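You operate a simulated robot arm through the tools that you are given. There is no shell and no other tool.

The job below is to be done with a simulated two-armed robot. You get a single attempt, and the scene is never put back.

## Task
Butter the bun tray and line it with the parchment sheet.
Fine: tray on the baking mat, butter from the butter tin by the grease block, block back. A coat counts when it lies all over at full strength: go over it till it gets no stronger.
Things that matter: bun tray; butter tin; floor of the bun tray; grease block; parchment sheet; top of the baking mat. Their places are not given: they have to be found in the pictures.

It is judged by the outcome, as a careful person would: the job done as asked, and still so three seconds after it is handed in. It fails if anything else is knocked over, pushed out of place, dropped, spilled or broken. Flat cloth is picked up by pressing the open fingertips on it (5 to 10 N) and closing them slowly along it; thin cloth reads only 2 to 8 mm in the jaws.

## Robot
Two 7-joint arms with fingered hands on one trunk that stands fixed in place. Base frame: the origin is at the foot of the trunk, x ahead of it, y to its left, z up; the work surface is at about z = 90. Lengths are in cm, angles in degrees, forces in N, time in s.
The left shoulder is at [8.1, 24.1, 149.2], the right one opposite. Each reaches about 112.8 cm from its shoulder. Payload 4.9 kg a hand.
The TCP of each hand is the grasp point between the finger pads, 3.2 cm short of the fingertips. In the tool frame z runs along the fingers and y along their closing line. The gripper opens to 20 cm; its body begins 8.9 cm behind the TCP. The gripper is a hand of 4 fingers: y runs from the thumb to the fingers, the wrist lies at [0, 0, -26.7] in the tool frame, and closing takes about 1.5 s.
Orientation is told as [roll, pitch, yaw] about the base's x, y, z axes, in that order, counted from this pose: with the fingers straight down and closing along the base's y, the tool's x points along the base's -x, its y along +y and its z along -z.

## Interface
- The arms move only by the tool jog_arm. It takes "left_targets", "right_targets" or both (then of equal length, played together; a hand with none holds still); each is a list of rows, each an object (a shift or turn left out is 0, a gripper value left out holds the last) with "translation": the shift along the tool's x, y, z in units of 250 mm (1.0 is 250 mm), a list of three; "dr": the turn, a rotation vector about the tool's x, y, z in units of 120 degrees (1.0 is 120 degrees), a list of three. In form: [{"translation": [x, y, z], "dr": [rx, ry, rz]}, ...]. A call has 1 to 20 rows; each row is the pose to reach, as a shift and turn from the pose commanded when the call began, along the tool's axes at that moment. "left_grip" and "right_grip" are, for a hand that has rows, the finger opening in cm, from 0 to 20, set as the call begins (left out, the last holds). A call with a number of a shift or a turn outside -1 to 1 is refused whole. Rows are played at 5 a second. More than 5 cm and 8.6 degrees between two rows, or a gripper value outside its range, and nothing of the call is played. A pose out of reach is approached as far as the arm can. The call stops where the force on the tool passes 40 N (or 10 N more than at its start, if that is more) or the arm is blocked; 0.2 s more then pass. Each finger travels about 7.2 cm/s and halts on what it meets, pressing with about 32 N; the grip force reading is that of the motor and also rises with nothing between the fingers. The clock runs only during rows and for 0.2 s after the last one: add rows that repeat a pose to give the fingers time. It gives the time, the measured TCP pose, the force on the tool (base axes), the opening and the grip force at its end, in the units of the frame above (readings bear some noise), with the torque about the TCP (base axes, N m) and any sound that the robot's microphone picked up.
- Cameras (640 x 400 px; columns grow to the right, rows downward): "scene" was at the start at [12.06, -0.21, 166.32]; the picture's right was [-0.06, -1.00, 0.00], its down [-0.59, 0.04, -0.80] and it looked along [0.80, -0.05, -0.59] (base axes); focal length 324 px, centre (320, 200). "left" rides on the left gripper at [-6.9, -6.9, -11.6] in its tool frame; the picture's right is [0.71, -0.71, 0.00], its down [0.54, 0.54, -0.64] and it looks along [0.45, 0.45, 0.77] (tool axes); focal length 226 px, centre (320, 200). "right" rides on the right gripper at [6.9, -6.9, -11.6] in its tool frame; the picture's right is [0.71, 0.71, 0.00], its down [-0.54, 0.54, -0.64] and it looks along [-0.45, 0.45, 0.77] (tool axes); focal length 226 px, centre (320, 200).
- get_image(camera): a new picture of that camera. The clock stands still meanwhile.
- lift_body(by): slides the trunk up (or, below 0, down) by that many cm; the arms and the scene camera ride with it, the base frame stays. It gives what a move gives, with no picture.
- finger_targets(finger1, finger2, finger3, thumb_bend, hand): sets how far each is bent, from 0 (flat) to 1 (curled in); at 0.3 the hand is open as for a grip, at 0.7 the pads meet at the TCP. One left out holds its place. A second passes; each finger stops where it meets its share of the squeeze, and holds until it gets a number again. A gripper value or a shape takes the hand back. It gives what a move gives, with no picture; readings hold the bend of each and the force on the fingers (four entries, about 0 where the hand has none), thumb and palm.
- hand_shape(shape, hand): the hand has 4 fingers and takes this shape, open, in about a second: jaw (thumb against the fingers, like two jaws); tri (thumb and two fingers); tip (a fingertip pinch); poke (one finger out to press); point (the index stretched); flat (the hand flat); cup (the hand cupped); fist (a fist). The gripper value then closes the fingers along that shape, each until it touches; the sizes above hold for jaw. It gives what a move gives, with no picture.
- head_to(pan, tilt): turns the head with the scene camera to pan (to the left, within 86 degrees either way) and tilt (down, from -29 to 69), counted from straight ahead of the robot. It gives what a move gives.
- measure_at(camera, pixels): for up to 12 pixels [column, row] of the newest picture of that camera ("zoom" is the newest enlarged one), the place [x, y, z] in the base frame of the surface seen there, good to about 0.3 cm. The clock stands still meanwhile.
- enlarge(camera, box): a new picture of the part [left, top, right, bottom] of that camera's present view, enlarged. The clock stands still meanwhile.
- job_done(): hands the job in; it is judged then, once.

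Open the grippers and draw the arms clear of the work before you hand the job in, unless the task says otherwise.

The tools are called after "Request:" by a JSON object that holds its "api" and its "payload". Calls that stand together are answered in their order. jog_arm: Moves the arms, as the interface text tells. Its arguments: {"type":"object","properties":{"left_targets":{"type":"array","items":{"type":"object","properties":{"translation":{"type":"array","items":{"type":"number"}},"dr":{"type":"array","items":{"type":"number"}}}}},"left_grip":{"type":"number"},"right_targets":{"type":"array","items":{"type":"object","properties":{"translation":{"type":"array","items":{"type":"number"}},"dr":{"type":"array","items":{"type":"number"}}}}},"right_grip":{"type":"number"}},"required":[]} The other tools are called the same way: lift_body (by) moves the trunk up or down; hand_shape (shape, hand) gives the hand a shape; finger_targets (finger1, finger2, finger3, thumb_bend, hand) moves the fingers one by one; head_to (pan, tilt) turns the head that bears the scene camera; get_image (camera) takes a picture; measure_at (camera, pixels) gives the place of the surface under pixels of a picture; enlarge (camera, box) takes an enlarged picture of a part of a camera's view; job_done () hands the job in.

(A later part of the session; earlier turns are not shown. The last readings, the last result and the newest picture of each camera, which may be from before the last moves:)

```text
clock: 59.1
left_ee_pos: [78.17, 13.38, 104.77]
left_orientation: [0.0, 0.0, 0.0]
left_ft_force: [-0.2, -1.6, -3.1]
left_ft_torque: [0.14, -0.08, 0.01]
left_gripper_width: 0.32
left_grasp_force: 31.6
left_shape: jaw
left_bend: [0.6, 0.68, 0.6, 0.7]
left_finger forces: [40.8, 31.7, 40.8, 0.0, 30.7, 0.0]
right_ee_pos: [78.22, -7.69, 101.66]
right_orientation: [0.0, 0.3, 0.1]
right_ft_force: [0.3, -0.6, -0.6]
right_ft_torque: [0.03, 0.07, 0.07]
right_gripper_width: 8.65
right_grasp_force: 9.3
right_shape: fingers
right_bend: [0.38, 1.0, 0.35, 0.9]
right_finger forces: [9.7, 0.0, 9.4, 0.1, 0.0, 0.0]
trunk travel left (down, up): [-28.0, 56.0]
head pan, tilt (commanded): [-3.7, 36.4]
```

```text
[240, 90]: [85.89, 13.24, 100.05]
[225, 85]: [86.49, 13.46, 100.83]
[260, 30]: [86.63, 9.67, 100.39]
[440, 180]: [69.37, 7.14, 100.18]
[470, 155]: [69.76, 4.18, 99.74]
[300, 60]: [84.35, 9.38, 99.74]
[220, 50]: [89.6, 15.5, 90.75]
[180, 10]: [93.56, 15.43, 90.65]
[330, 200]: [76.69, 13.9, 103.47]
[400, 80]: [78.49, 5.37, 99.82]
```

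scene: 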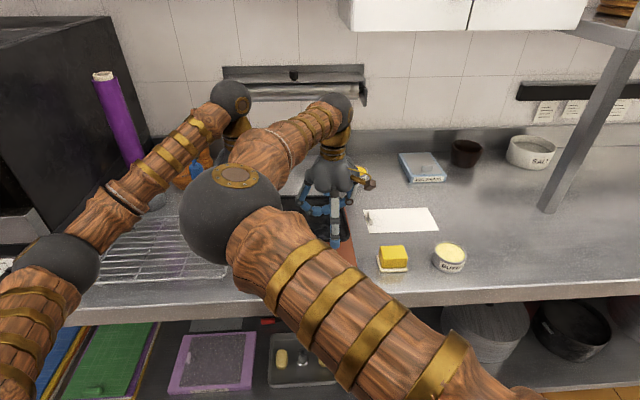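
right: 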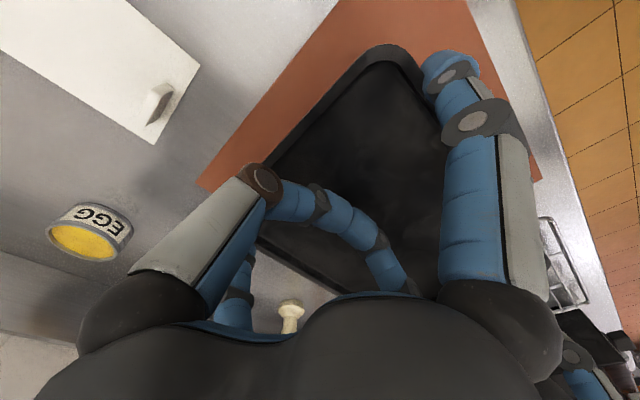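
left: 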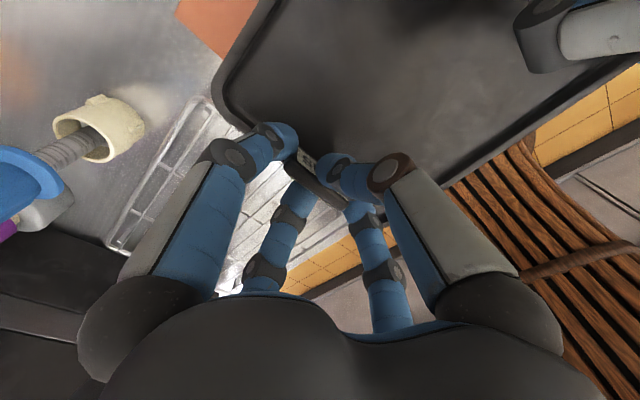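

The tray spans x≈69–87.4, y≈−11.9–14.3, well inside the mat. I lower both hands 7.3 cm together.

Request:
{"api": "jog_arm", "payload": {"left_targets": [{"translation": [0, 0, 0.04]}, {"translation": [0, 0, 0.08]}, {"translation": [0, 0, 0.12]}, {"translation": [0, 0, 0.16]}, {"translation": [0, 0, 0.2]}, {"translation": [0, 0, 0.24]}, {"translation": [0, 0, 0.27]}, {"translation": [0, 0, 0.292]}, {"translation": [0, 0, 0.292]}], "right_targets": [{"translation": [0, 0, 0.04]}, {"translation": [0, 0, 0.08]}, {"translation": [0, 0, 0.12]}, {"translation": [0, 0, 0.16]}, {"translation": [0, 0, 0.2]}, {"translation": [0, 0, 0.24]}, {"translation": [0, 0, 0.27]}, {"translation": [0, 0, 0.292]}, {"translation": [0, 0, 0.292]}]}}

Request:
{"api": "get_image", "payload": {"camera": "right"}}

Request:
{"api": "get_image", "payload": {"camera": "left"}}

```text
clock: 61.1
left_ee_pos: [78.12, 13.31, 97.28]
left_orientation: [-0.1, 0.0, 0.0]
left_ft_force: [1.1, 2.6, -1.4]
left_ft_torque: [0.21, -0.03, 0.06]
left_gripper_width: 0.33
left_grasp_force: 31.7
left_shape: jaw
left_bend: [0.6, 0.68, 0.6, 0.7]
left_finger forces: [41.0, 32.6, 40.8, 0.1, 29.4, 0.0]
right_ee_pos: [78.1, -7.58, 94.32]
right_orientation: [0.0, 0.1, 0.1]
right_ft_force: [-0.8, -2.5, -0.4]
right_ft_torque: [-0.08, 0.05, 0.04]
right_gripper_width: 8.68
right_grasp_force: 9.7
right_shape: fingers
right_bend: [0.38, 1.0, 0.35, 0.9]
right_finger forces: [9.7, 0.1, 9.2, 0.0, 0.1, 0.0]
trunk travel left (down, up): [-28.0, 56.0]
head pan, tilt (commanded): [-3.7, 36.4]
```

```text
taken
```

right: 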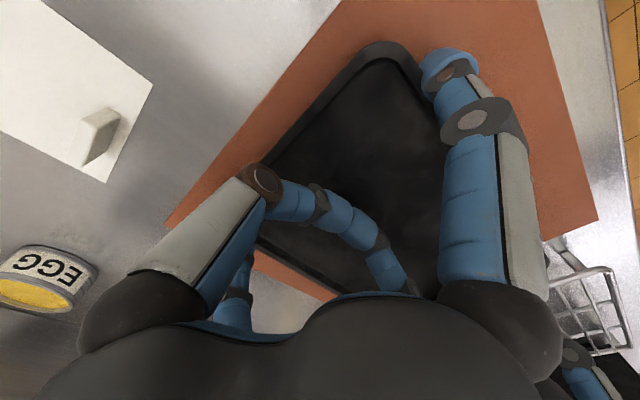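

```text
taken
```

left: 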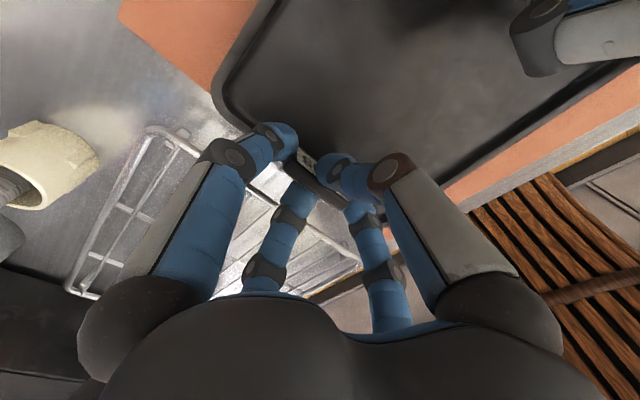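

Nearly down: right tips a few mm above the mat, the left end ~1.5 cm higher. I lower the right 0.3 cm and the left gradually 1.4 cm to level the tray onto the mat.

Request:
{"api": "jog_arm", "payload": {"left_targets": [{"translation": [0, 0, 0.008]}, {"translation": [0, 0, 0.016]}, {"translation": [0, 0, 0.024]}, {"translation": [0, 0, 0.032]}, {"translation": [0, 0, 0.04]}, {"translation": [0, 0, 0.048]}, {"translation": [0, 0, 0.056]}, {"translation": [0, 0, 0.056]}], "right_targets": [{"translation": [0, 0, 0.006]}, {"translation": [0, 0, 0.01]}, {"translation": [0, 0, 0.012]}, {"translation": [0, 0, 0.012]}, {"translation": [0, 0, 0.012]}, {"translation": [0, 0, 0.012]}, {"translation": [0, 0, 0.012]}, {"translation": [0, 0, 0.012]}]}}

Request:
{"api": "get_image", "payload": {"camera": "left"}}

Request:
{"api": "measure_at", "payload": {"camera": "left", "pixels": [[240, 90], [232, 82], [262, 30], [440, 180], [475, 155], [300, 60], [215, 70], [400, 80], [500, 180]]}}

```text
clock: 62.9
left_ee_pos: [78.14, 13.3, 95.99]
left_orientation: [0.0, 0.0, 0.0]
left_ft_force: [0.2, 2.2, 0.2]
left_ft_torque: [0.04, -0.06, -0.01]
left_gripper_width: 0.35
left_grasp_force: 32.4
left_shape: jaw
left_bend: [0.6, 0.68, 0.6, 0.7]
left_finger forces: [41.5, 32.3, 41.3, 0.1, 28.5, 0.0]
right_ee_pos: [78.16, -7.68, 94.16]
right_orientation: [0.0, 0.1, 0.0]
right_ft_force: [0.0, -1.6, -2.0]
right_ft_torque: [-0.06, 0.09, 0.08]
right_gripper_width: 8.66
right_grasp_force: 10.0
right_shape: fingers
right_bend: [0.38, 1.0, 0.35, 0.9]
right_finger forces: [10.4, 0.0, 9.3, 0.0, 0.1, 0.0]
trunk travel left (down, up): [-28.0, 56.0]
head pan, tilt (commanded): [-3.7, 36.4]
```

```text
taken
```

left: 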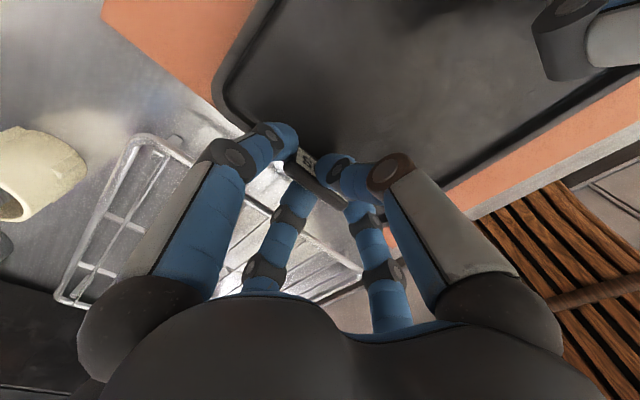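

```text
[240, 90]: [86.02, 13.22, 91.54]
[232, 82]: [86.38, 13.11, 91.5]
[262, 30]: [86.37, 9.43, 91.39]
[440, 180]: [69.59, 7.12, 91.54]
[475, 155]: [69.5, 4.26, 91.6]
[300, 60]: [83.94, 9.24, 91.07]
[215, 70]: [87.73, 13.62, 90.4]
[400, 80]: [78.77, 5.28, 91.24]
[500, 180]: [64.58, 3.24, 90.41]
```

Left end has touched down (rim 91.5, force ≈0); the right still bears 2 N. I lower the right hand gently until it is unloaded.

Request:
{"api": "jog_arm", "payload": {"right_targets": [{"translation": [0, 0, 0.006]}, {"translation": [0, 0, 0.012]}, {"translation": [0, 0, 0.018]}, {"translation": [0, 0, 0.022]}, {"translation": [0, 0, 0.022]}]}}

```text
clock: 63.9
left_ee_pos: [77.91, 13.47, 95.88]
left_orientation: [0.0, 0.1, 0.0]
left_ft_force: [0.8, 1.8, -0.3]
left_ft_torque: [0.04, -0.04, 0.02]
left_gripper_width: 0.35
left_grasp_force: 31.5
left_shape: jaw
left_bend: [0.6, 0.68, 0.6, 0.7]
left_finger forces: [41.5, 31.6, 41.3, 0.0, 29.3, 0.0]
right_ee_pos: [78.26, -7.76, 94.05]
right_orientation: [0.0, -0.3, 0.1]
right_ft_force: [2.5, -0.4, 17.7]
right_ft_torque: [-0.01, 2.06, 0.11]
right_gripper_width: 8.85
right_grasp_force: 17.9
right_shape: fingers
right_bend: [0.37, 1.0, 0.36, 0.9]
right_finger forces: [28.8, 0.1, 7.8, 0.1, 0.1, 0.1]
trunk travel left (down, up): [-28.0, 56.0]
head pan, tilt (commanded): [-3.7, 36.4]
stopped in row 5 (right hand): the force on the tool passed its limit at 42 N (the readings are from after the stop); the commanded pose is now the measured one
```

The right fingertips have reached the mat. I ease up 1 mm and open the right side fingers to let the tray settle.

Request:
{"api": "jog_arm", "payload": {"right_targets": [{"translation": [0, 0, -0.006]}, {"translation": [0, 0, -0.006]}]}}

Request:
{"api": "finger_targets", "payload": {"hand": "right", "finger1": 0.27, "finger3": 0.27}}

Request:
{"api": "get_image", "payload": {"camera": "right"}}

```text
clock: 64.5
left_ee_pos: [78.11, 13.34, 96.09]
left_orientation: [0.0, 0.1, 0.0]
left_ft_force: [0.2, 2.5, -1.9]
left_ft_torque: [0.05, -0.07, 0.04]
left_gripper_width: 0.36
left_grasp_force: 32.2
left_shape: jaw
left_bend: [0.6, 0.68, 0.6, 0.7]
left_finger forces: [41.6, 31.8, 41.2, 0.1, 29.2, 0.1]
right_ee_pos: [78.3, -7.85, 94.06]
right_orientation: [-0.1, -0.2, 0.1]
right_ft_force: [3.4, -2.0, 10.7]
right_ft_torque: [-0.01, 1.22, 0.11]
right_gripper_width: 8.81
right_grasp_force: 16.5
right_shape: fingers
right_bend: [0.37, 1.0, 0.36, 0.9]
right_finger forces: [23.4, 0.0, 9.7, 0.0, 0.0, 0.0]
trunk travel left (down, up): [-28.0, 56.0]
head pan, tilt (commanded): [-3.7, 36.4]
```

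```text
clock: 65.5
left_ee_pos: [77.95, 13.38, 95.93]
left_orientation: [0.0, 0.0, 0.0]
left_ft_force: [0.3, 0.3, -2.1]
left_ft_torque: [0.08, 0.02, 0.04]
left_gripper_width: 0.36
left_grasp_force: 31.2
left_shape: jaw
left_bend: [0.6, 0.68, 0.6, 0.7]
left_finger forces: [41.0, 31.0, 41.8, 0.1, 30.4, 0.0]
right_ee_pos: [78.21, -7.57, 94.03]
right_orientation: [0.1, -0.1, 0.1]
right_ft_force: [-0.3, 0.9, 0.3]
right_ft_torque: [0.03, -0.03, 0.02]
right_gripper_width: 10.32
right_grasp_force: 0.1
right_shape: fingers
right_bend: [0.27, 1.0, 0.27, 0.9]
right_finger forces: [0.0, 0.0, 0.1, 0.1, 0.0, 0.0]
trunk travel left (down, up): [-28.0, 56.0]
head pan, tilt (commanded): [-3.7, 36.4]
```

```text
taken
```

right: 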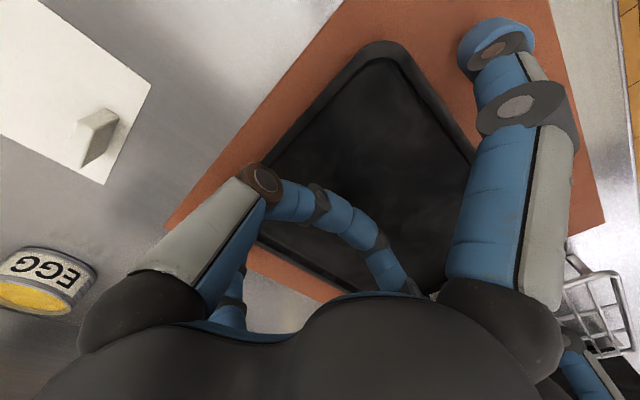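

The right hand is clear of the tray. I raise it and lower the left end the last few millimetres.

Request:
{"api": "jog_arm", "payload": {"right_targets": [{"translation": [0, 0, -0.08]}, {"translation": [0, 0, -0.2]}, {"translation": [0, 0, -0.34]}, {"translation": [0, 0, -0.5]}, {"translation": [0, 0, -0.6]}]}}

Request:
{"api": "jog_arm", "payload": {"left_targets": [{"translation": [0, 0, 0.006]}, {"translation": [0, 0, 0.012]}, {"translation": [0, 0, 0.012]}]}}

Request:
{"api": "get_image", "payload": {"camera": "right"}}

```text
clock: 66.7
left_ee_pos: [78.08, 13.28, 95.94]
left_orientation: [0.0, 0.1, 0.0]
left_ft_force: [-0.5, -1.0, -2.3]
left_ft_torque: [0.07, 0.03, 0.02]
left_gripper_width: 0.35
left_grasp_force: 32.3
left_shape: jaw
left_bend: [0.6, 0.68, 0.6, 0.7]
left_finger forces: [40.9, 31.0, 41.8, 0.0, 30.3, 0.1]
right_ee_pos: [78.23, -7.72, 108.86]
right_orientation: [0.0, -0.1, 0.1]
right_ft_force: [-0.9, -0.6, -0.8]
right_ft_torque: [0.0, 0.02, -0.02]
right_gripper_width: 10.31
right_grasp_force: 0.1
right_shape: fingers
right_bend: [0.27, 1.0, 0.27, 0.9]
right_finger forces: [0.0, 0.0, 0.1, 0.0, 0.0, 0.0]
trunk travel left (down, up): [-28.0, 56.0]
head pan, tilt (commanded): [-3.7, 36.4]
```

```text
clock: 67.5
left_ee_pos: [78.11, 13.46, 95.68]
left_orientation: [0.0, 0.0, 0.0]
left_ft_force: [0.6, 0.9, -1.8]
left_ft_torque: [-0.02, 0.03, 0.02]
left_gripper_width: 0.36
left_grasp_force: 32.5
left_shape: jaw
left_bend: [0.6, 0.68, 0.6, 0.7]
left_finger forces: [41.1, 31.2, 41.7, 0.0, 29.9, 0.1]
right_ee_pos: [78.35, -7.71, 108.97]
right_orientation: [0.0, -0.1, 0.1]
right_ft_force: [-0.3, 0.2, 0.4]
right_ft_torque: [-0.01, -0.01, -0.03]
right_gripper_width: 10.33
right_grasp_force: 0.0
right_shape: fingers
right_bend: [0.27, 1.0, 0.27, 0.9]
right_finger forces: [0.1, 0.0, 0.0, 0.0, 0.1, 0.1]
trunk travel left (down, up): [-28.0, 56.0]
head pan, tilt (commanded): [-3.7, 36.4]
```

```text
taken
```

right: 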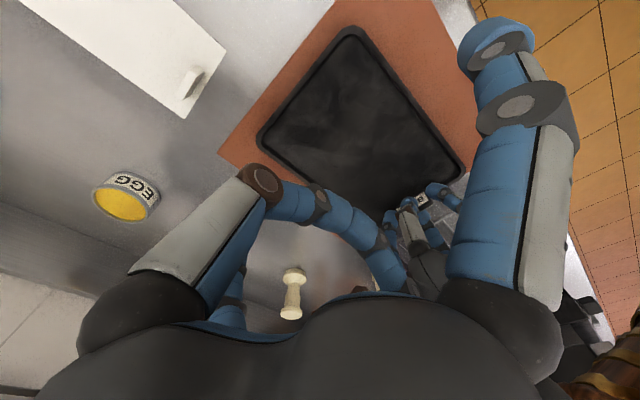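

The left still bears ~1.8 N, so I lower it slowly another 4 mm until it goes slack.

Request:
{"api": "jog_arm", "payload": {"left_targets": [{"translation": [0, 0, 0.004]}, {"translation": [0, 0, 0.008]}, {"translation": [0, 0, 0.012]}, {"translation": [0, 0, 0.016]}, {"translation": [0, 0, 0.016]}]}}

Request:
{"api": "measure_at", "payload": {"camera": "right", "pixels": [[350, 30], [310, 80], [265, 140], [405, 90], [460, 160], [300, 170], [355, 40], [360, 130], [440, 170], [290, 110]]}}

```text
clock: 68.7
left_ee_pos: [78.18, 13.21, 95.32]
left_orientation: [-0.1, -0.1, 0.0]
left_ft_force: [2.7, 1.6, 5.7]
left_ft_torque: [0.02, -0.01, 0.03]
left_gripper_width: 0.35
left_grasp_force: 32.5
left_shape: jaw
left_bend: [0.6, 0.68, 0.6, 0.7]
left_finger forces: [42.3, 32.2, 42.5, 0.0, 30.2, 0.0]
right_ee_pos: [78.29, -7.66, 108.97]
right_orientation: [0.0, 0.0, 0.1]
right_ft_force: [0.2, -0.4, 0.5]
right_ft_torque: [0.03, -0.01, 0.03]
right_gripper_width: 10.3
right_grasp_force: 0.0
right_shape: fingers
right_bend: [0.27, 1.0, 0.27, 0.9]
right_finger forces: [0.1, 0.0, 0.0, 0.1, 0.0, 0.0]
trunk travel left (down, up): [-28.0, 56.0]
head pan, tilt (commanded): [-3.7, 36.4]
```

```text
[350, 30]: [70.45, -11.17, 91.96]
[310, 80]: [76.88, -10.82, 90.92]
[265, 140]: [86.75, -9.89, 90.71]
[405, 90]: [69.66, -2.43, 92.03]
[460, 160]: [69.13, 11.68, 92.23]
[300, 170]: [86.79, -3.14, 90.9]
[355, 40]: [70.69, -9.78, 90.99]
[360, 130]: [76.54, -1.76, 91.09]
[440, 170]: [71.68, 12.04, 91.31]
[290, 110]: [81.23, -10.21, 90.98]
```

The tray is fully down (floor z≈91.0, rim ≈92.0). I relieve the left push and open the left fingers off the tab.

Request:
{"api": "jog_arm", "payload": {"left_targets": [{"translation": [0, 0, -0.006]}, {"translation": [0, 0, -0.006]}]}}

Request:
{"api": "finger_targets", "payload": {"hand": "left", "finger1": 0.48, "finger2": 0.5, "finger3": 0.48, "thumb_bend": 0.5}}

Request:
{"api": "get_image", "payload": {"camera": "left"}}

```text
clock: 69.3
left_ee_pos: [78.18, 13.44, 95.4]
left_orientation: [0.0, 0.1, 0.0]
left_ft_force: [0.4, 1.4, -1.6]
left_ft_torque: [-0.03, 0.01, -0.01]
left_gripper_width: 0.35
left_grasp_force: 32.0
left_shape: jaw
left_bend: [0.6, 0.68, 0.6, 0.7]
left_finger forces: [41.4, 31.2, 42.6, 0.0, 29.9, 0.0]
right_ee_pos: [78.31, -7.71, 108.99]
right_orientation: [0.0, -0.1, 0.1]
right_ft_force: [-0.6, 0.1, 1.0]
right_ft_torque: [0.0, 0.01, 0.0]
right_gripper_width: 10.31
right_grasp_force: 0.1
right_shape: fingers
right_bend: [0.27, 1.0, 0.27, 0.9]
right_finger forces: [0.1, 0.0, 0.1, 0.0, 0.0, 0.0]
trunk travel left (down, up): [-28.0, 56.0]
head pan, tilt (commanded): [-3.7, 36.4]
```

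```text
clock: 70.3
left_ee_pos: [78.2, 13.21, 95.5]
left_orientation: [0.1, 0.1, 0.0]
left_ft_force: [0.2, -10.7, 5.6]
left_ft_torque: [0.1, 0.0, 0.02]
left_gripper_width: 7.25
left_grasp_force: 5.6
left_shape: fingers
left_bend: [0.48, 0.57, 0.48, 0.5]
left_finger forces: [0.0, 11.3, 0.7, 0.0, 0.1, 0.0]
right_ee_pos: [78.17, -7.85, 109.08]
right_orientation: [0.1, -0.1, 0.2]
right_ft_force: [-1.7, 0.2, -1.1]
right_ft_torque: [-0.01, 0.01, -0.03]
right_gripper_width: 10.31
right_grasp_force: 0.0
right_shape: fingers
right_bend: [0.27, 1.0, 0.27, 0.9]
right_finger forces: [0.0, 0.0, 0.0, 0.1, 0.0, 0.1]
trunk travel left (down, up): [-28.0, 56.0]
head pan, tilt (commanded): [-3.7, 36.4]
```

```text
taken
```

left: 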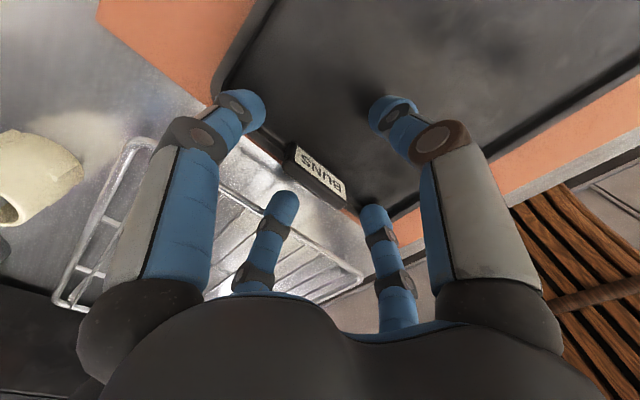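

Finger 2 is pressing outward (11 N) against the rack's end bar. I curl it back in at once.

Request:
{"api": "finger_targets", "payload": {"hand": "left", "finger2": 0.62}}

Request:
{"api": "jog_arm", "payload": {"left_targets": [{"translation": [0, 0, -0.06]}, {"translation": [0, 0, -0.16]}, {"translation": [0, 0, -0.3]}, {"translation": [0, 0, -0.46]}, {"translation": [0, 0, -0.6]}]}}

Request:
{"api": "get_image", "payload": {"camera": "left"}}

Request:
{"api": "get_image", "payload": {"camera": "scene"}}

```text
clock: 71.3
left_ee_pos: [78.15, 13.41, 95.46]
left_orientation: [-0.1, 0.1, -0.1]
left_ft_force: [0.1, -2.1, 0.7]
left_ft_torque: [-0.02, 0.09, 0.12]
left_gripper_width: 7.22
left_grasp_force: 1.0
left_shape: fingers
left_bend: [0.48, 0.62, 0.48, 0.5]
left_finger forces: [0.3, 0.0, 2.0, 0.1, 0.0, 0.1]
right_ee_pos: [78.2, -7.67, 108.94]
right_orientation: [0.1, -0.1, 0.1]
right_ft_force: [-0.5, 1.0, 0.4]
right_ft_torque: [0.03, -0.01, 0.01]
right_gripper_width: 10.3
right_grasp_force: 0.0
right_shape: fingers
right_bend: [0.27, 1.0, 0.27, 0.9]
right_finger forces: [0.0, 0.0, 0.0, 0.1, 0.1, 0.1]
trunk travel left (down, up): [-28.0, 56.0]
head pan, tilt (commanded): [-3.7, 36.4]
```

```text
clock: 72.5
left_ee_pos: [78.04, 13.29, 110.58]
left_orientation: [0.0, 0.0, 0.1]
left_ft_force: [-0.3, 0.8, 0.7]
left_ft_torque: [0.01, -0.01, -0.03]
left_gripper_width: 7.26
left_grasp_force: 0.3
left_shape: fingers
left_bend: [0.48, 0.62, 0.48, 0.5]
left_finger forces: [0.1, 0.0, 0.0, 0.0, 0.0, 0.0]
right_ee_pos: [78.27, -7.74, 109.05]
right_orientation: [0.1, -0.2, 0.1]
right_ft_force: [-0.2, -0.1, 0.1]
right_ft_torque: [0.01, -0.01, 0.01]
right_gripper_width: 10.34
right_grasp_force: 0.0
right_shape: fingers
right_bend: [0.27, 1.0, 0.27, 0.9]
right_finger forces: [0.0, 0.1, 0.1, 0.0, 0.1, 0.0]
trunk travel left (down, up): [-28.0, 56.0]
head pan, tilt (commanded): [-3.7, 36.4]
```

```text
taken
```

left: 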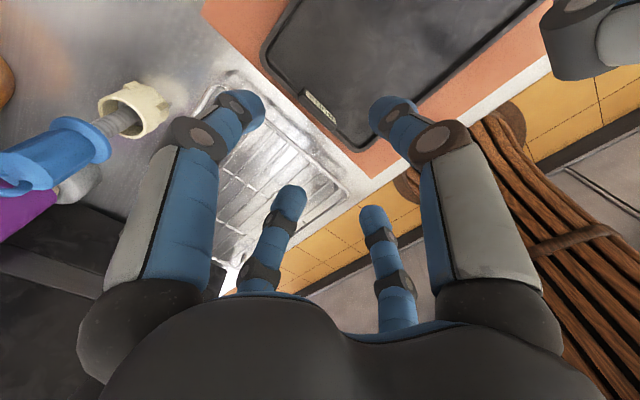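

```text
taken
```

scene: 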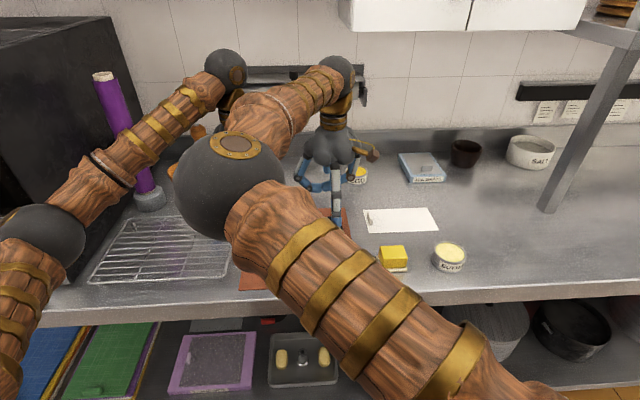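

I check whether the rack was shifted by measuring its right end and corners now.

Request:
{"api": "enlarge", "payload": {"camera": "scene", "box": [80, 200, 250, 300]}}

Request:
{"api": "measure_at", "payload": {"camera": "zoom", "pixels": [[558, 250], [553, 230], [545, 200], [135, 63], [40, 290], [535, 285], [300, 298], [330, 150], [85, 180], [560, 270]]}}

```text
3.76 times, centred on (165, 250) of scene
```

zoom: 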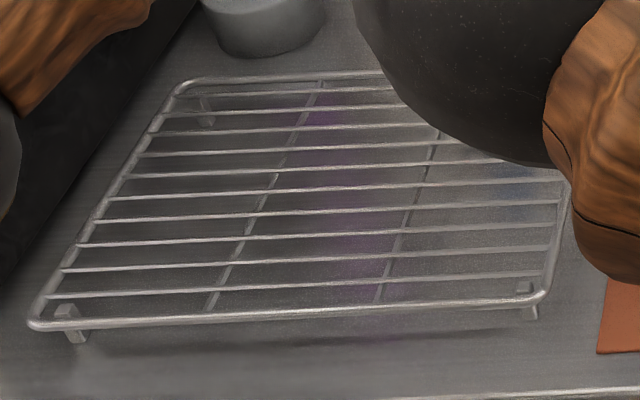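

```text
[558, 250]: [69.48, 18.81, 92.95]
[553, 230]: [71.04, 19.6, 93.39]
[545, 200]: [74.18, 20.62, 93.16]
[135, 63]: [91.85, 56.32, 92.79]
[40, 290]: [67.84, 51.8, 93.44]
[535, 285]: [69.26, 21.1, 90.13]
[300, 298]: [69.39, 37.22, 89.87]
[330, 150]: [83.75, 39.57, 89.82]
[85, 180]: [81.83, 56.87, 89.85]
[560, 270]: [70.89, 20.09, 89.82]
```

The finger was stopped by the rack and the rack looks unmoved. I withdraw the left hand to the left and up, out of the way.

Request:
{"api": "jog_arm", "payload": {"left_targets": [{"translation": [0.07, 0.14, -0.05]}, {"translation": [0.15, 0.28, -0.1]}, {"translation": [0.23, 0.42, -0.15]}, {"translation": [0.3, 0.56, -0.2]}, {"translation": [0.38, 0.7, -0.25]}, {"translation": [0.45, 0.84, -0.3]}, {"translation": [0.52, 0.98, -0.32]}]}}

Request:
{"api": "hand_shape", "payload": {"hand": "right", "shape": "jaw"}}

Request:
{"api": "get_image", "payload": {"camera": "right"}}

Request:
{"api": "get_image", "payload": {"camera": "scene"}}

```text
clock: 74.1
left_ee_pos: [65.09, 38.02, 118.47]
left_orientation: [-0.1, -0.1, 0.0]
left_ft_force: [-0.6, 0.4, 0.9]
left_ft_torque: [-0.01, -0.02, -0.01]
left_gripper_width: 7.24
left_grasp_force: 0.0
left_shape: fingers
left_bend: [0.48, 0.62, 0.48, 0.5]
left_finger forces: [0.0, 0.0, 0.0, 0.1, 0.0, 0.0]
right_ee_pos: [78.31, -7.55, 109.25]
right_orientation: [0.0, -0.2, 0.2]
right_ft_force: [-0.4, 0.4, 0.6]
right_ft_torque: [-0.03, -0.03, -0.01]
right_gripper_width: 10.32
right_grasp_force: 0.0
right_shape: fingers
right_bend: [0.27, 1.0, 0.27, 0.9]
right_finger forces: [0.1, 0.0, 0.1, 0.1, 0.0, 0.0]
trunk travel left (down, up): [-28.0, 56.0]
head pan, tilt (commanded): [-3.7, 36.4]
```

```text
clock: 75.0
left_ee_pos: [65.22, 37.81, 118.47]
left_orientation: [0.0, 0.0, 0.0]
left_ft_force: [-0.1, -0.4, -0.1]
left_ft_torque: [0.0, 0.0, 0.01]
left_gripper_width: 7.24
left_grasp_force: 0.1
left_shape: fingers
left_bend: [0.48, 0.62, 0.48, 0.5]
left_finger forces: [0.0, 0.1, 0.0, 0.1, 0.0, 0.0]
right_ee_pos: [78.39, -7.6, 108.91]
right_orientation: [0.0, -0.1, 0.1]
right_ft_force: [-0.2, 0.6, -0.1]
right_ft_torque: [0.0, 0.0, -0.01]
right_gripper_width: 19.77
right_grasp_force: 0.0
right_shape: jaw
right_bend: [0.29, 0.29, 0.29, 0.29]
right_finger forces: [0.1, 0.1, 0.0, 0.1, 0.0, 0.0]
trunk travel left (down, up): [-28.0, 56.0]
head pan, tilt (commanded): [-3.7, 36.4]
```

```text
taken
```

right: 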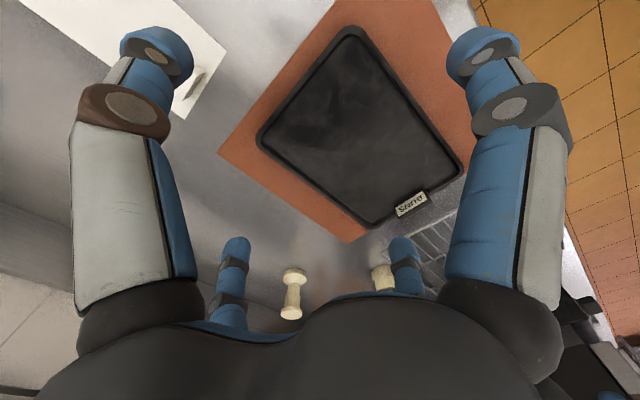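

```text
taken
```

scene: 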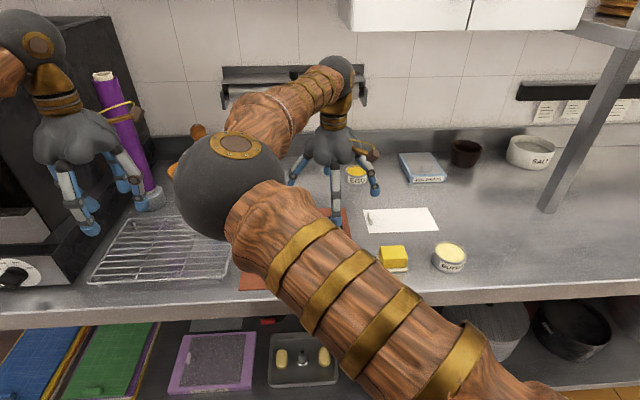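

The tray lies squarely on the mat in the right view. I enlarge and measure its rim and floor boundaries for the buttering plan.

Request:
{"api": "enlarge", "payload": {"camera": "right", "box": [240, 15, 480, 245]}}

Request:
{"api": "measure_at", "payload": {"camera": "zoom", "pixels": [[250, 100], [190, 180], [430, 150], [500, 240], [200, 290], [300, 360], [255, 110], [205, 180], [425, 165], [490, 245], [215, 280], [310, 345]]}}

```text
1.74 times, centred on (360, 130) of right
```

zoom: 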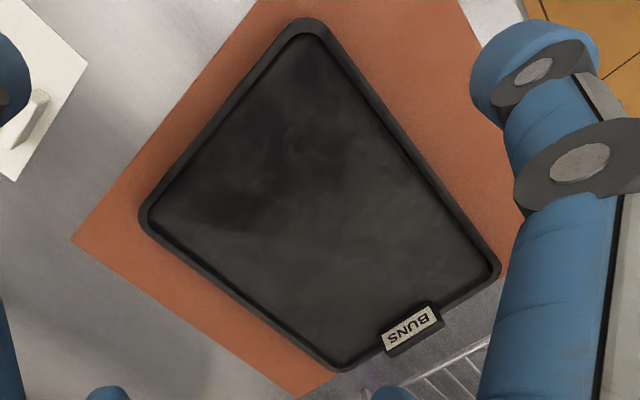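

```text
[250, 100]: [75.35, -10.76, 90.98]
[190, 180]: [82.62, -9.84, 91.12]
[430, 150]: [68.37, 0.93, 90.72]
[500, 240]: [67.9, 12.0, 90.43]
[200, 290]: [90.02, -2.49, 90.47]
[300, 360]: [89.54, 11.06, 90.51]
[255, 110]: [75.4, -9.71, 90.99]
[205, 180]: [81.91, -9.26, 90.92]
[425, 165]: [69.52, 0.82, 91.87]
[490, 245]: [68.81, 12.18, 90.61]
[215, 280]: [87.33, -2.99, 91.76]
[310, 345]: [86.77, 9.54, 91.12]
```

Floor is about x 70.2–86.2, y −10.5–13.0 at z 91. Now I move the right hand above the grease block at (69, −22.6) with a 10 cm opening.

Request:
{"api": "jog_arm", "payload": {"right_targets": [{"translation": [0.075, -0.12, 0]}, {"translation": [0.15, -0.24, 0]}, {"translation": [0.225, -0.36, 0]}, {"translation": [0.3, -0.48, 0]}, {"translation": [0.376, -0.598, 0.0]}, {"translation": [0.376, -0.598, 0.08]}, {"translation": [0.376, -0.598, 0.16]}], "right_grip": 10}}

Request:
{"api": "get_image", "payload": {"camera": "right"}}

Request:
{"api": "get_image", "payload": {"camera": "scene"}}

```text
clock: 76.6
left_ee_pos: [65.18, 37.79, 118.37]
left_orientation: [0.0, 0.1, 0.0]
left_ft_force: [0.0, -0.8, 0.1]
left_ft_torque: [0.01, 0.0, -0.03]
left_gripper_width: 7.26
left_grasp_force: 0.1
left_shape: fingers
left_bend: [0.48, 0.62, 0.48, 0.5]
left_finger forces: [0.0, 0.1, 0.0, 0.1, 0.0, 0.0]
right_ee_pos: [69.05, -22.68, 105.09]
right_orientation: [0.1, -0.2, 0.0]
right_ft_force: [0.6, -0.1, -0.3]
right_ft_torque: [0.01, 0.04, 0.0]
right_gripper_width: 10.02
right_grasp_force: 0.1
right_shape: jaw
right_bend: [0.38, 0.38, 0.38, 0.36]
right_finger forces: [0.1, 0.1, 0.0, 0.0, 0.1, 0.1]
trunk travel left (down, up): [-28.0, 56.0]
head pan, tilt (commanded): [-3.7, 36.4]
```

```text
taken
```

right: 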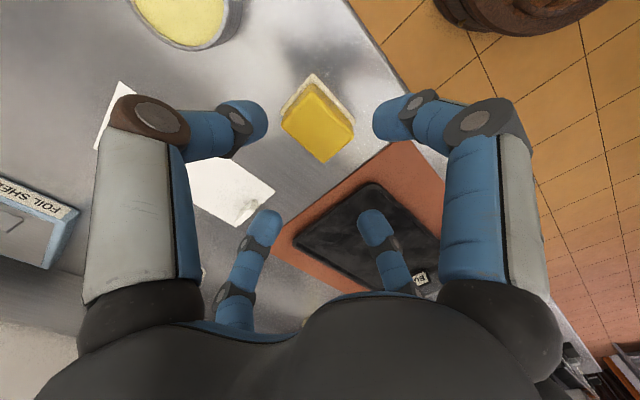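

```text
taken
```

scene: 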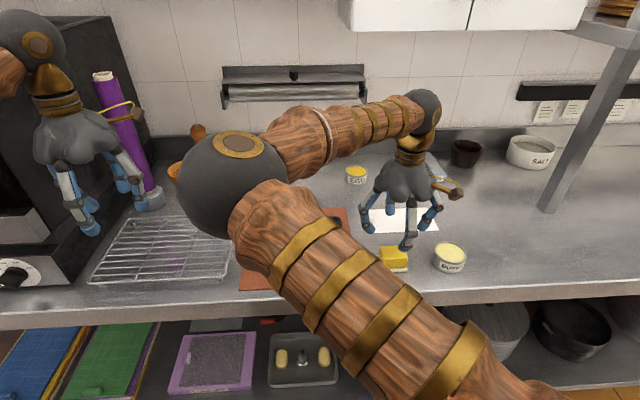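

The block is framed at (318,118) in the right view. I measure its top corners from here for exact centring.

Request:
{"api": "enlarge", "payload": {"camera": "right", "box": [260, 60, 380, 180]}}

Request:
{"api": "measure_at", "payload": {"camera": "zoom", "pixels": [[260, 85], [355, 85], [410, 210], [310, 260], [225, 190], [480, 220], [340, 340], [320, 50], [210, 215], [300, 150], [310, 120], [230, 230]]}}

```text
3.33 times, centred on (320, 120) of right
```

zoom: 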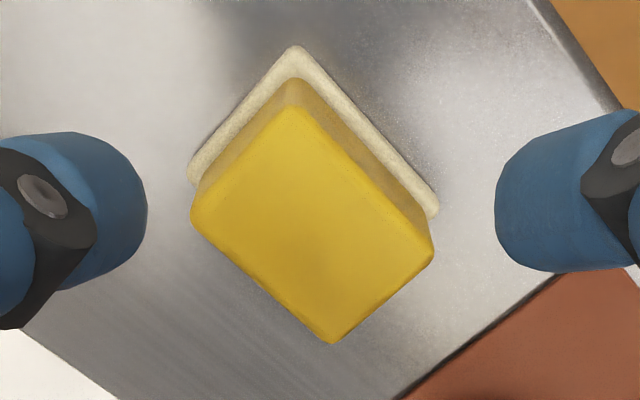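

```text
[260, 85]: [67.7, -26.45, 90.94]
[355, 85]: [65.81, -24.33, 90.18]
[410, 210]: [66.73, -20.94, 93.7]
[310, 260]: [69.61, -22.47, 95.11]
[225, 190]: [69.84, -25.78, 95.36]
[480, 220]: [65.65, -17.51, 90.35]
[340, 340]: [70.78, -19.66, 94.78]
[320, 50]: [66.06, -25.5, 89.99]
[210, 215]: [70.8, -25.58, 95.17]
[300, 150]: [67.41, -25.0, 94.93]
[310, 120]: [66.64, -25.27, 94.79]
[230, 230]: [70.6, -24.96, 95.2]
```

The block's top is centred at (68.9, −22.6), right under the hand. I lower to z≈96.6 so the tips overlap its upper part.

Request:
{"api": "jog_arm", "payload": {"right_targets": [{"translation": [0.006, 0.002, 0.1]}, {"translation": [0.006, 0.002, 0.2]}, {"translation": [0.006, 0.002, 0.27]}, {"translation": [0.006, 0.002, 0.32]}, {"translation": [0.006, 0.002, 0.338]}]}}

Request:
{"api": "jog_arm", "payload": {"right_targets": [{"translation": [0, 0, 0]}, {"translation": [0, 0, 0]}, {"translation": [0, 0, 0]}, {"translation": [0, 0, 0]}, {"translation": [0, 0, 0]}, {"translation": [0, 0, 0]}, {"translation": [0, 0, 0]}, {"translation": [0, 0, 0]}], "right_grip": 2}}

Request:
{"api": "get_image", "payload": {"camera": "right"}}

```text
clock: 77.8
left_ee_pos: [65.15, 37.85, 118.26]
left_orientation: [0.0, -0.1, -0.1]
left_ft_force: [-0.7, -0.1, 0.5]
left_ft_torque: [0.03, -0.03, 0.04]
left_gripper_width: 7.28
left_grasp_force: 0.1
left_shape: fingers
left_bend: [0.48, 0.62, 0.48, 0.5]
left_finger forces: [0.0, 0.0, 0.0, 0.0, 0.1, 0.0]
right_ee_pos: [68.85, -22.63, 96.53]
right_orientation: [0.0, 0.0, 0.1]
right_ft_force: [0.1, -0.8, -0.1]
right_ft_torque: [0.02, 0.02, 0.0]
right_gripper_width: 10.06
right_grasp_force: 0.0
right_shape: jaw
right_bend: [0.38, 0.38, 0.38, 0.36]
right_finger forces: [0.0, 0.0, 0.1, 0.0, 0.0, 0.0]
trunk travel left (down, up): [-28.0, 56.0]
head pan, tilt (commanded): [-3.7, 36.4]
```

```text
clock: 79.6
left_ee_pos: [65.21, 37.74, 118.33]
left_orientation: [0.0, -0.1, -0.1]
left_ft_force: [-0.3, -0.6, 0.5]
left_ft_torque: [-0.03, 0.01, 0.0]
left_gripper_width: 7.29
left_grasp_force: 0.0
left_shape: fingers
left_bend: [0.48, 0.62, 0.48, 0.5]
left_finger forces: [0.0, 0.1, 0.0, 0.1, 0.0, 0.0]
right_ee_pos: [68.81, -22.53, 96.47]
right_orientation: [0.1, -0.1, 0.0]
right_ft_force: [1.3, -0.7, 0.4]
right_ft_torque: [-0.01, -0.04, -0.02]
right_gripper_width: 5.28
right_grasp_force: 32.0
right_shape: jaw
right_bend: [0.55, 0.49, 0.53, 0.48]
right_finger forces: [28.4, 28.8, 28.3, 0.1, 29.1, 0.0]
trunk travel left (down, up): [-28.0, 56.0]
head pan, tilt (commanded): [-3.7, 36.4]
```

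```text
taken
```

right: 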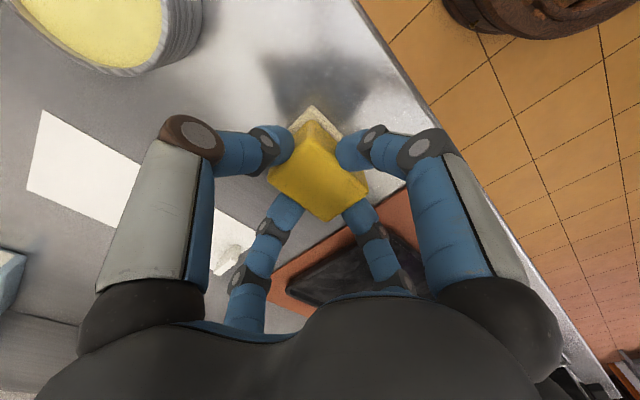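

All four fingers hold the block at ~28 N. I lift it 7.5 cm and check that the pad comes along.

Request:
{"api": "jog_arm", "payload": {"right_targets": [{"translation": [0, 0, -0.04]}, {"translation": [0, 0, -0.12]}, {"translation": [0, 0, -0.22]}, {"translation": [0, 0, -0.32]}]}}

Request:
{"api": "get_image", "payload": {"camera": "right"}}

Request:
{"api": "enlarge", "payload": {"camera": "scene", "box": [340, 180, 500, 290]}}

```text
clock: 80.6
left_ee_pos: [65.17, 37.85, 118.52]
left_orientation: [0.0, -0.1, 0.0]
left_ft_force: [-0.8, -0.5, -0.5]
left_ft_torque: [-0.02, -0.02, 0.03]
left_gripper_width: 7.26
left_grasp_force: 0.1
left_shape: fingers
left_bend: [0.48, 0.62, 0.48, 0.5]
left_finger forces: [0.0, 0.0, 0.0, 0.0, 0.1, 0.0]
right_ee_pos: [68.73, -22.51, 104.41]
right_orientation: [0.0, -0.1, 0.1]
right_ft_force: [-0.6, 0.4, -0.5]
right_ft_torque: [-0.02, 0.03, -0.02]
right_gripper_width: 5.27
right_grasp_force: 32.1
right_shape: jaw
right_bend: [0.55, 0.49, 0.53, 0.48]
right_finger forces: [28.3, 28.8, 28.3, 0.0, 29.1, 0.1]
trunk travel left (down, up): [-28.0, 56.0]
head pan, tilt (commanded): [-3.7, 36.4]
```

```text
taken
```

right: 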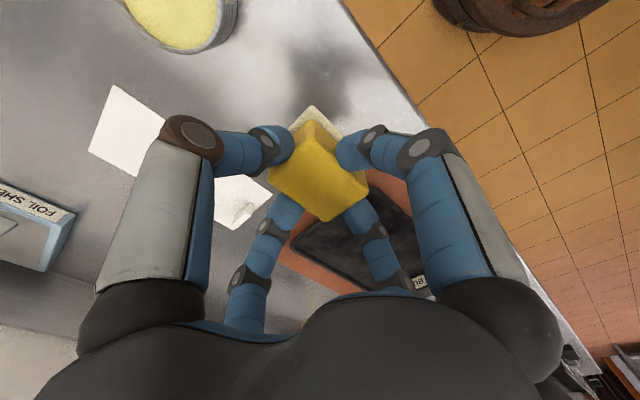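

```text
3.64 times, centred on (420, 235) of scene
```

zoom: 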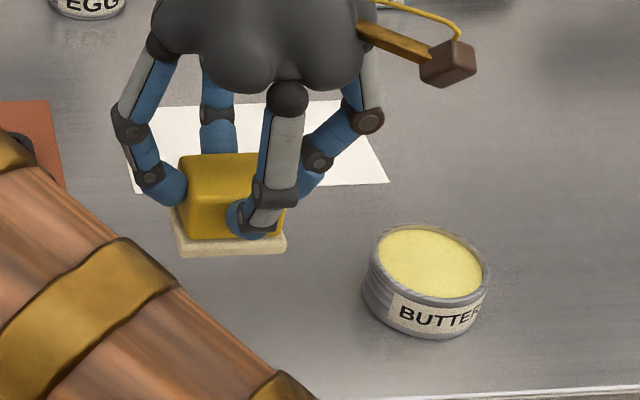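

The pad is part of the block. I carry it over the butter tin with a 9° roll so its right end can dip inside the rim.

Request:
{"api": "jog_arm", "payload": {"right_targets": [{"translation": [-0.002, -0.1, -0.03], "dr": [-0.015, 0, 0]}, {"translation": [-0.004, -0.22, -0.03], "dr": [-0.03, 0, 0]}, {"translation": [-0.006, -0.34, -0.03], "dr": [-0.045, 0, 0]}, {"translation": [-0.008, -0.46, -0.03], "dr": [-0.06, 0, 0]}, {"translation": [-0.008, -0.554, -0.02], "dr": [-0.075, 0, 0]}]}}

Request:
{"api": "enlarge", "payload": {"camera": "scene", "box": [380, 160, 540, 290]}}

Request:
{"api": "get_image", "payload": {"camera": "right"}}

```text
clock: 81.8
left_ee_pos: [65.2, 37.78, 118.55]
left_orientation: [0.1, 0.0, 0.0]
left_ft_force: [-0.8, -1.0, 0.2]
left_ft_torque: [-0.02, 0.0, 0.01]
left_gripper_width: 7.25
left_grasp_force: 0.1
left_shape: fingers
left_bend: [0.48, 0.62, 0.48, 0.5]
left_finger forces: [0.1, 0.1, 0.0, 0.0, 0.0, 0.1]
right_ee_pos: [69.0, -36.35, 104.74]
right_orientation: [9.2, -0.1, 0.0]
right_ft_force: [0.4, 0.3, -0.7]
right_ft_torque: [0.03, 0.0, -0.03]
right_gripper_width: 5.23
right_grasp_force: 32.3
right_shape: jaw
right_bend: [0.55, 0.49, 0.53, 0.48]
right_finger forces: [28.2, 29.0, 28.3, 0.0, 29.2, 0.1]
trunk travel left (down, up): [-28.0, 56.0]
head pan, tilt (commanded): [-3.7, 36.4]
```

```text
3.08 times, centred on (460, 225) of scene
```

zoom: 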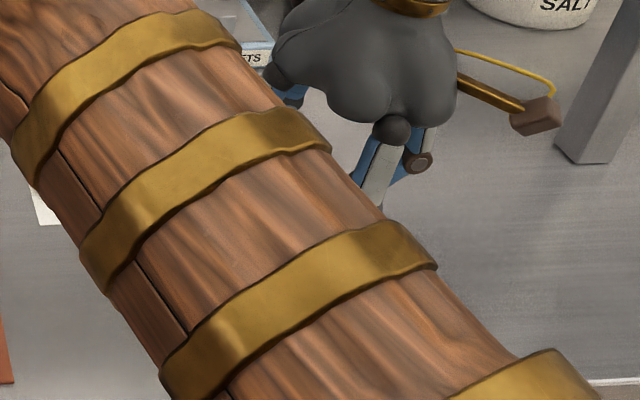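

```text
taken
```

right: 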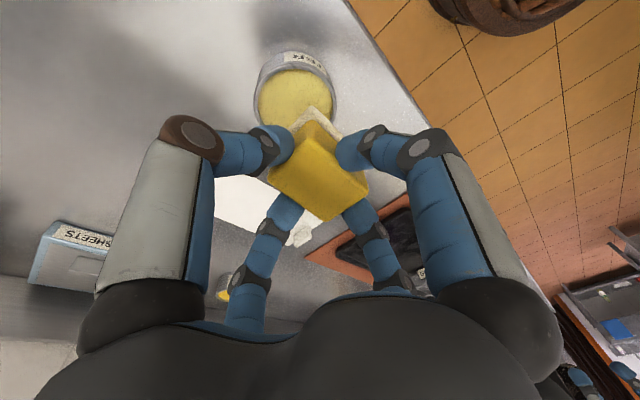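

The tin is under the pad. I re-measure the tin's rim from this view before lowering.

Request:
{"api": "measure_at", "payload": {"camera": "right", "pixels": [[262, 85], [330, 85], [297, 62], [295, 90], [275, 75], [320, 70], [262, 110], [335, 105], [290, 50]]}}

```text
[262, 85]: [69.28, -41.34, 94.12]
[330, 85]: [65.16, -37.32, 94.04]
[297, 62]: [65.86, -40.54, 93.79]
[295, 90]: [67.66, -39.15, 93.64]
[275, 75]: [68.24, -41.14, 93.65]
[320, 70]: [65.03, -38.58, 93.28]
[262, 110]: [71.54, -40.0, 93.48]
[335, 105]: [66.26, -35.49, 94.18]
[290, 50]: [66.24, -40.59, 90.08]
```

Tin centre confirmed near (69.3,−37.4), rim z≈94, butter ≈93.5. I lower the tilted pad end into the butter in small steps.

Request:
{"api": "jog_arm", "payload": {"right_targets": [{"translation": [0, -0.0094, 0.0593]}, {"translation": [0, -0.0187, 0.1186]}, {"translation": [0, -0.0237, 0.1502]}, {"translation": [0, -0.025, 0.1581]}, {"translation": [0, -0.0256, 0.162]}, {"translation": [0, -0.0262, 0.166]}, {"translation": [0, -0.0268, 0.1699]}]}}

```text
clock: 83.4
left_ee_pos: [65.18, 37.92, 118.31]
left_orientation: [0.1, 0.0, 0.0]
left_ft_force: [-0.3, 1.0, 0.6]
left_ft_torque: [-0.03, 0.02, 0.04]
left_gripper_width: 7.24
left_grasp_force: 0.0
left_shape: fingers
left_bend: [0.48, 0.62, 0.48, 0.5]
left_finger forces: [0.0, 0.0, 0.0, 0.0, 0.2, 0.0]
right_ee_pos: [69.07, -36.39, 100.88]
right_orientation: [9.1, -0.3, 0.1]
right_ft_force: [1.0, 0.9, 8.8]
right_ft_torque: [-0.18, 0.0, 0.02]
right_gripper_width: 5.26
right_grasp_force: 31.9
right_shape: jaw
right_bend: [0.55, 0.49, 0.53, 0.48]
right_finger forces: [29.2, 31.8, 29.3, 0.1, 30.7, 0.0]
trunk travel left (down, up): [-28.0, 56.0]
head pan, tilt (commanded): [-3.7, 36.4]
```

The pad's right end presses in the butter (8.8 N, torque puts contact 2.5 cm toward −y, inside the rim). I lift, roll to −9° and dip the other end too.

Request:
{"api": "jog_arm", "payload": {"right_targets": [{"translation": [0, 0.0156, -0.0988]}, {"translation": [0, -0.0104, -0.103], "dr": [0.05, 0, 0]}, {"translation": [0, -0.0364, -0.107], "dr": [0.1, 0, 0]}, {"translation": [0, -0.0619, -0.111], "dr": [0.15, 0, 0]}, {"translation": [0, -0.0713, -0.0517], "dr": [0.15, 0, 0]}, {"translation": [0, -0.075, -0.028], "dr": [0.15, 0, 0]}, {"translation": [0, -0.0763, -0.02], "dr": [0.15, 0, 0]}, {"translation": [0, -0.077, -0.0155], "dr": [0.15, 0, 0]}]}}

Request:
{"api": "get_image", "payload": {"camera": "right"}}

```text
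clock: 85.2
left_ee_pos: [65.13, 37.81, 118.44]
left_orientation: [0.0, 0.0, 0.1]
left_ft_force: [0.8, 0.2, 0.0]
left_ft_torque: [-0.01, 0.01, 0.0]
left_gripper_width: 7.26
left_grasp_force: 0.1
left_shape: fingers
left_bend: [0.48, 0.62, 0.48, 0.5]
left_finger forces: [0.1, 0.0, 0.1, 0.0, 0.0, 0.0]
right_ee_pos: [68.91, -38.33, 100.85]
right_orientation: [-8.9, -0.2, 0.1]
right_ft_force: [1.3, -1.5, 3.8]
right_ft_torque: [0.1, 0.0, -0.01]
right_gripper_width: 5.31
right_grasp_force: 32.2
right_shape: jaw
right_bend: [0.55, 0.49, 0.53, 0.48]
right_finger forces: [28.9, 30.3, 29.3, 0.0, 31.7, 0.1]
trunk travel left (down, up): [-28.0, 56.0]
head pan, tilt (commanded): [-3.7, 36.4]
```

```text
taken
```

right: 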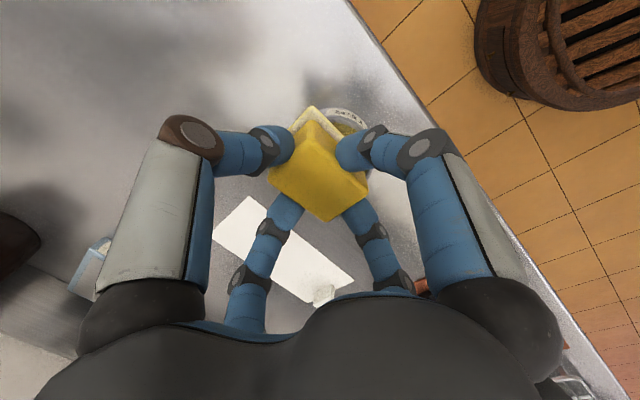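

The pad edge near (300,115) looks yellower. I zoom in on it.

Request:
{"api": "enlarge", "payload": {"camera": "right", "box": [250, 80, 390, 220]}}

```text
2.86 times, centred on (320, 150) of right
```

zoom: 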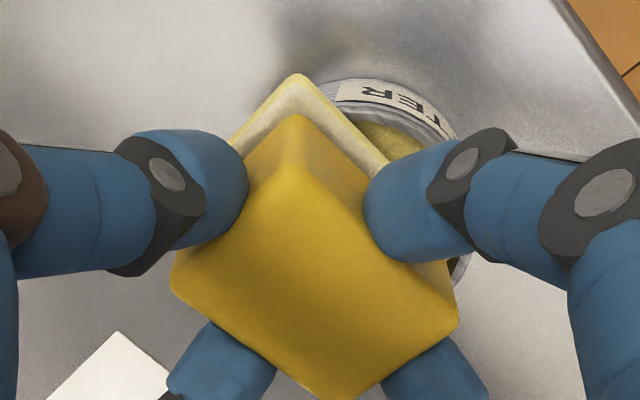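

The pad's edges show butter colour, so it is loaded. I lift out of the tin and level the block.

Request:
{"api": "jog_arm", "payload": {"right_targets": [{"translation": [0, -0.0125, -0.079]}, {"translation": [0, -0.025, -0.158]}, {"translation": [0, -0.025, -0.158], "dr": [-0.0375, 0, 0]}, {"translation": [0, -0.025, -0.158], "dr": [-0.074, 0.001, 0]}]}}

Request:
{"api": "enlarge", "payload": {"camera": "right", "box": [220, 50, 420, 220]}}

```text
clock: 86.2
left_ee_pos: [65.22, 37.85, 118.45]
left_orientation: [0.0, -0.1, 0.0]
left_ft_force: [0.0, -0.7, 0.3]
left_ft_torque: [0.02, 0.0, 0.01]
left_gripper_width: 7.28
left_grasp_force: 0.0
left_shape: fingers
left_bend: [0.48, 0.62, 0.48, 0.5]
left_finger forces: [0.0, 0.1, 0.0, 0.0, 0.1, 0.0]
right_ee_pos: [69.0, -38.39, 104.68]
right_orientation: [0.0, 0.0, 0.1]
right_ft_force: [-0.8, 0.6, -0.3]
right_ft_torque: [0.05, 0.03, 0.0]
right_gripper_width: 5.27
right_grasp_force: 32.5
right_shape: jaw
right_bend: [0.55, 0.49, 0.53, 0.48]
right_finger forces: [28.7, 30.4, 28.8, 0.0, 31.1, 0.0]
trunk travel left (down, up): [-28.0, 56.0]
head pan, tilt (commanded): [-3.7, 36.4]
```

```text
2.35 times, centred on (320, 135) of right
```

zoom: 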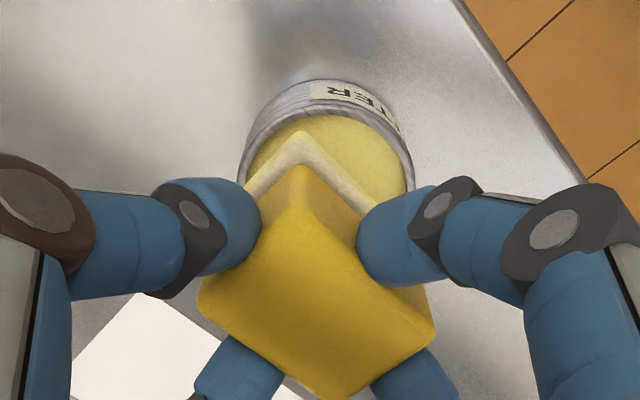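

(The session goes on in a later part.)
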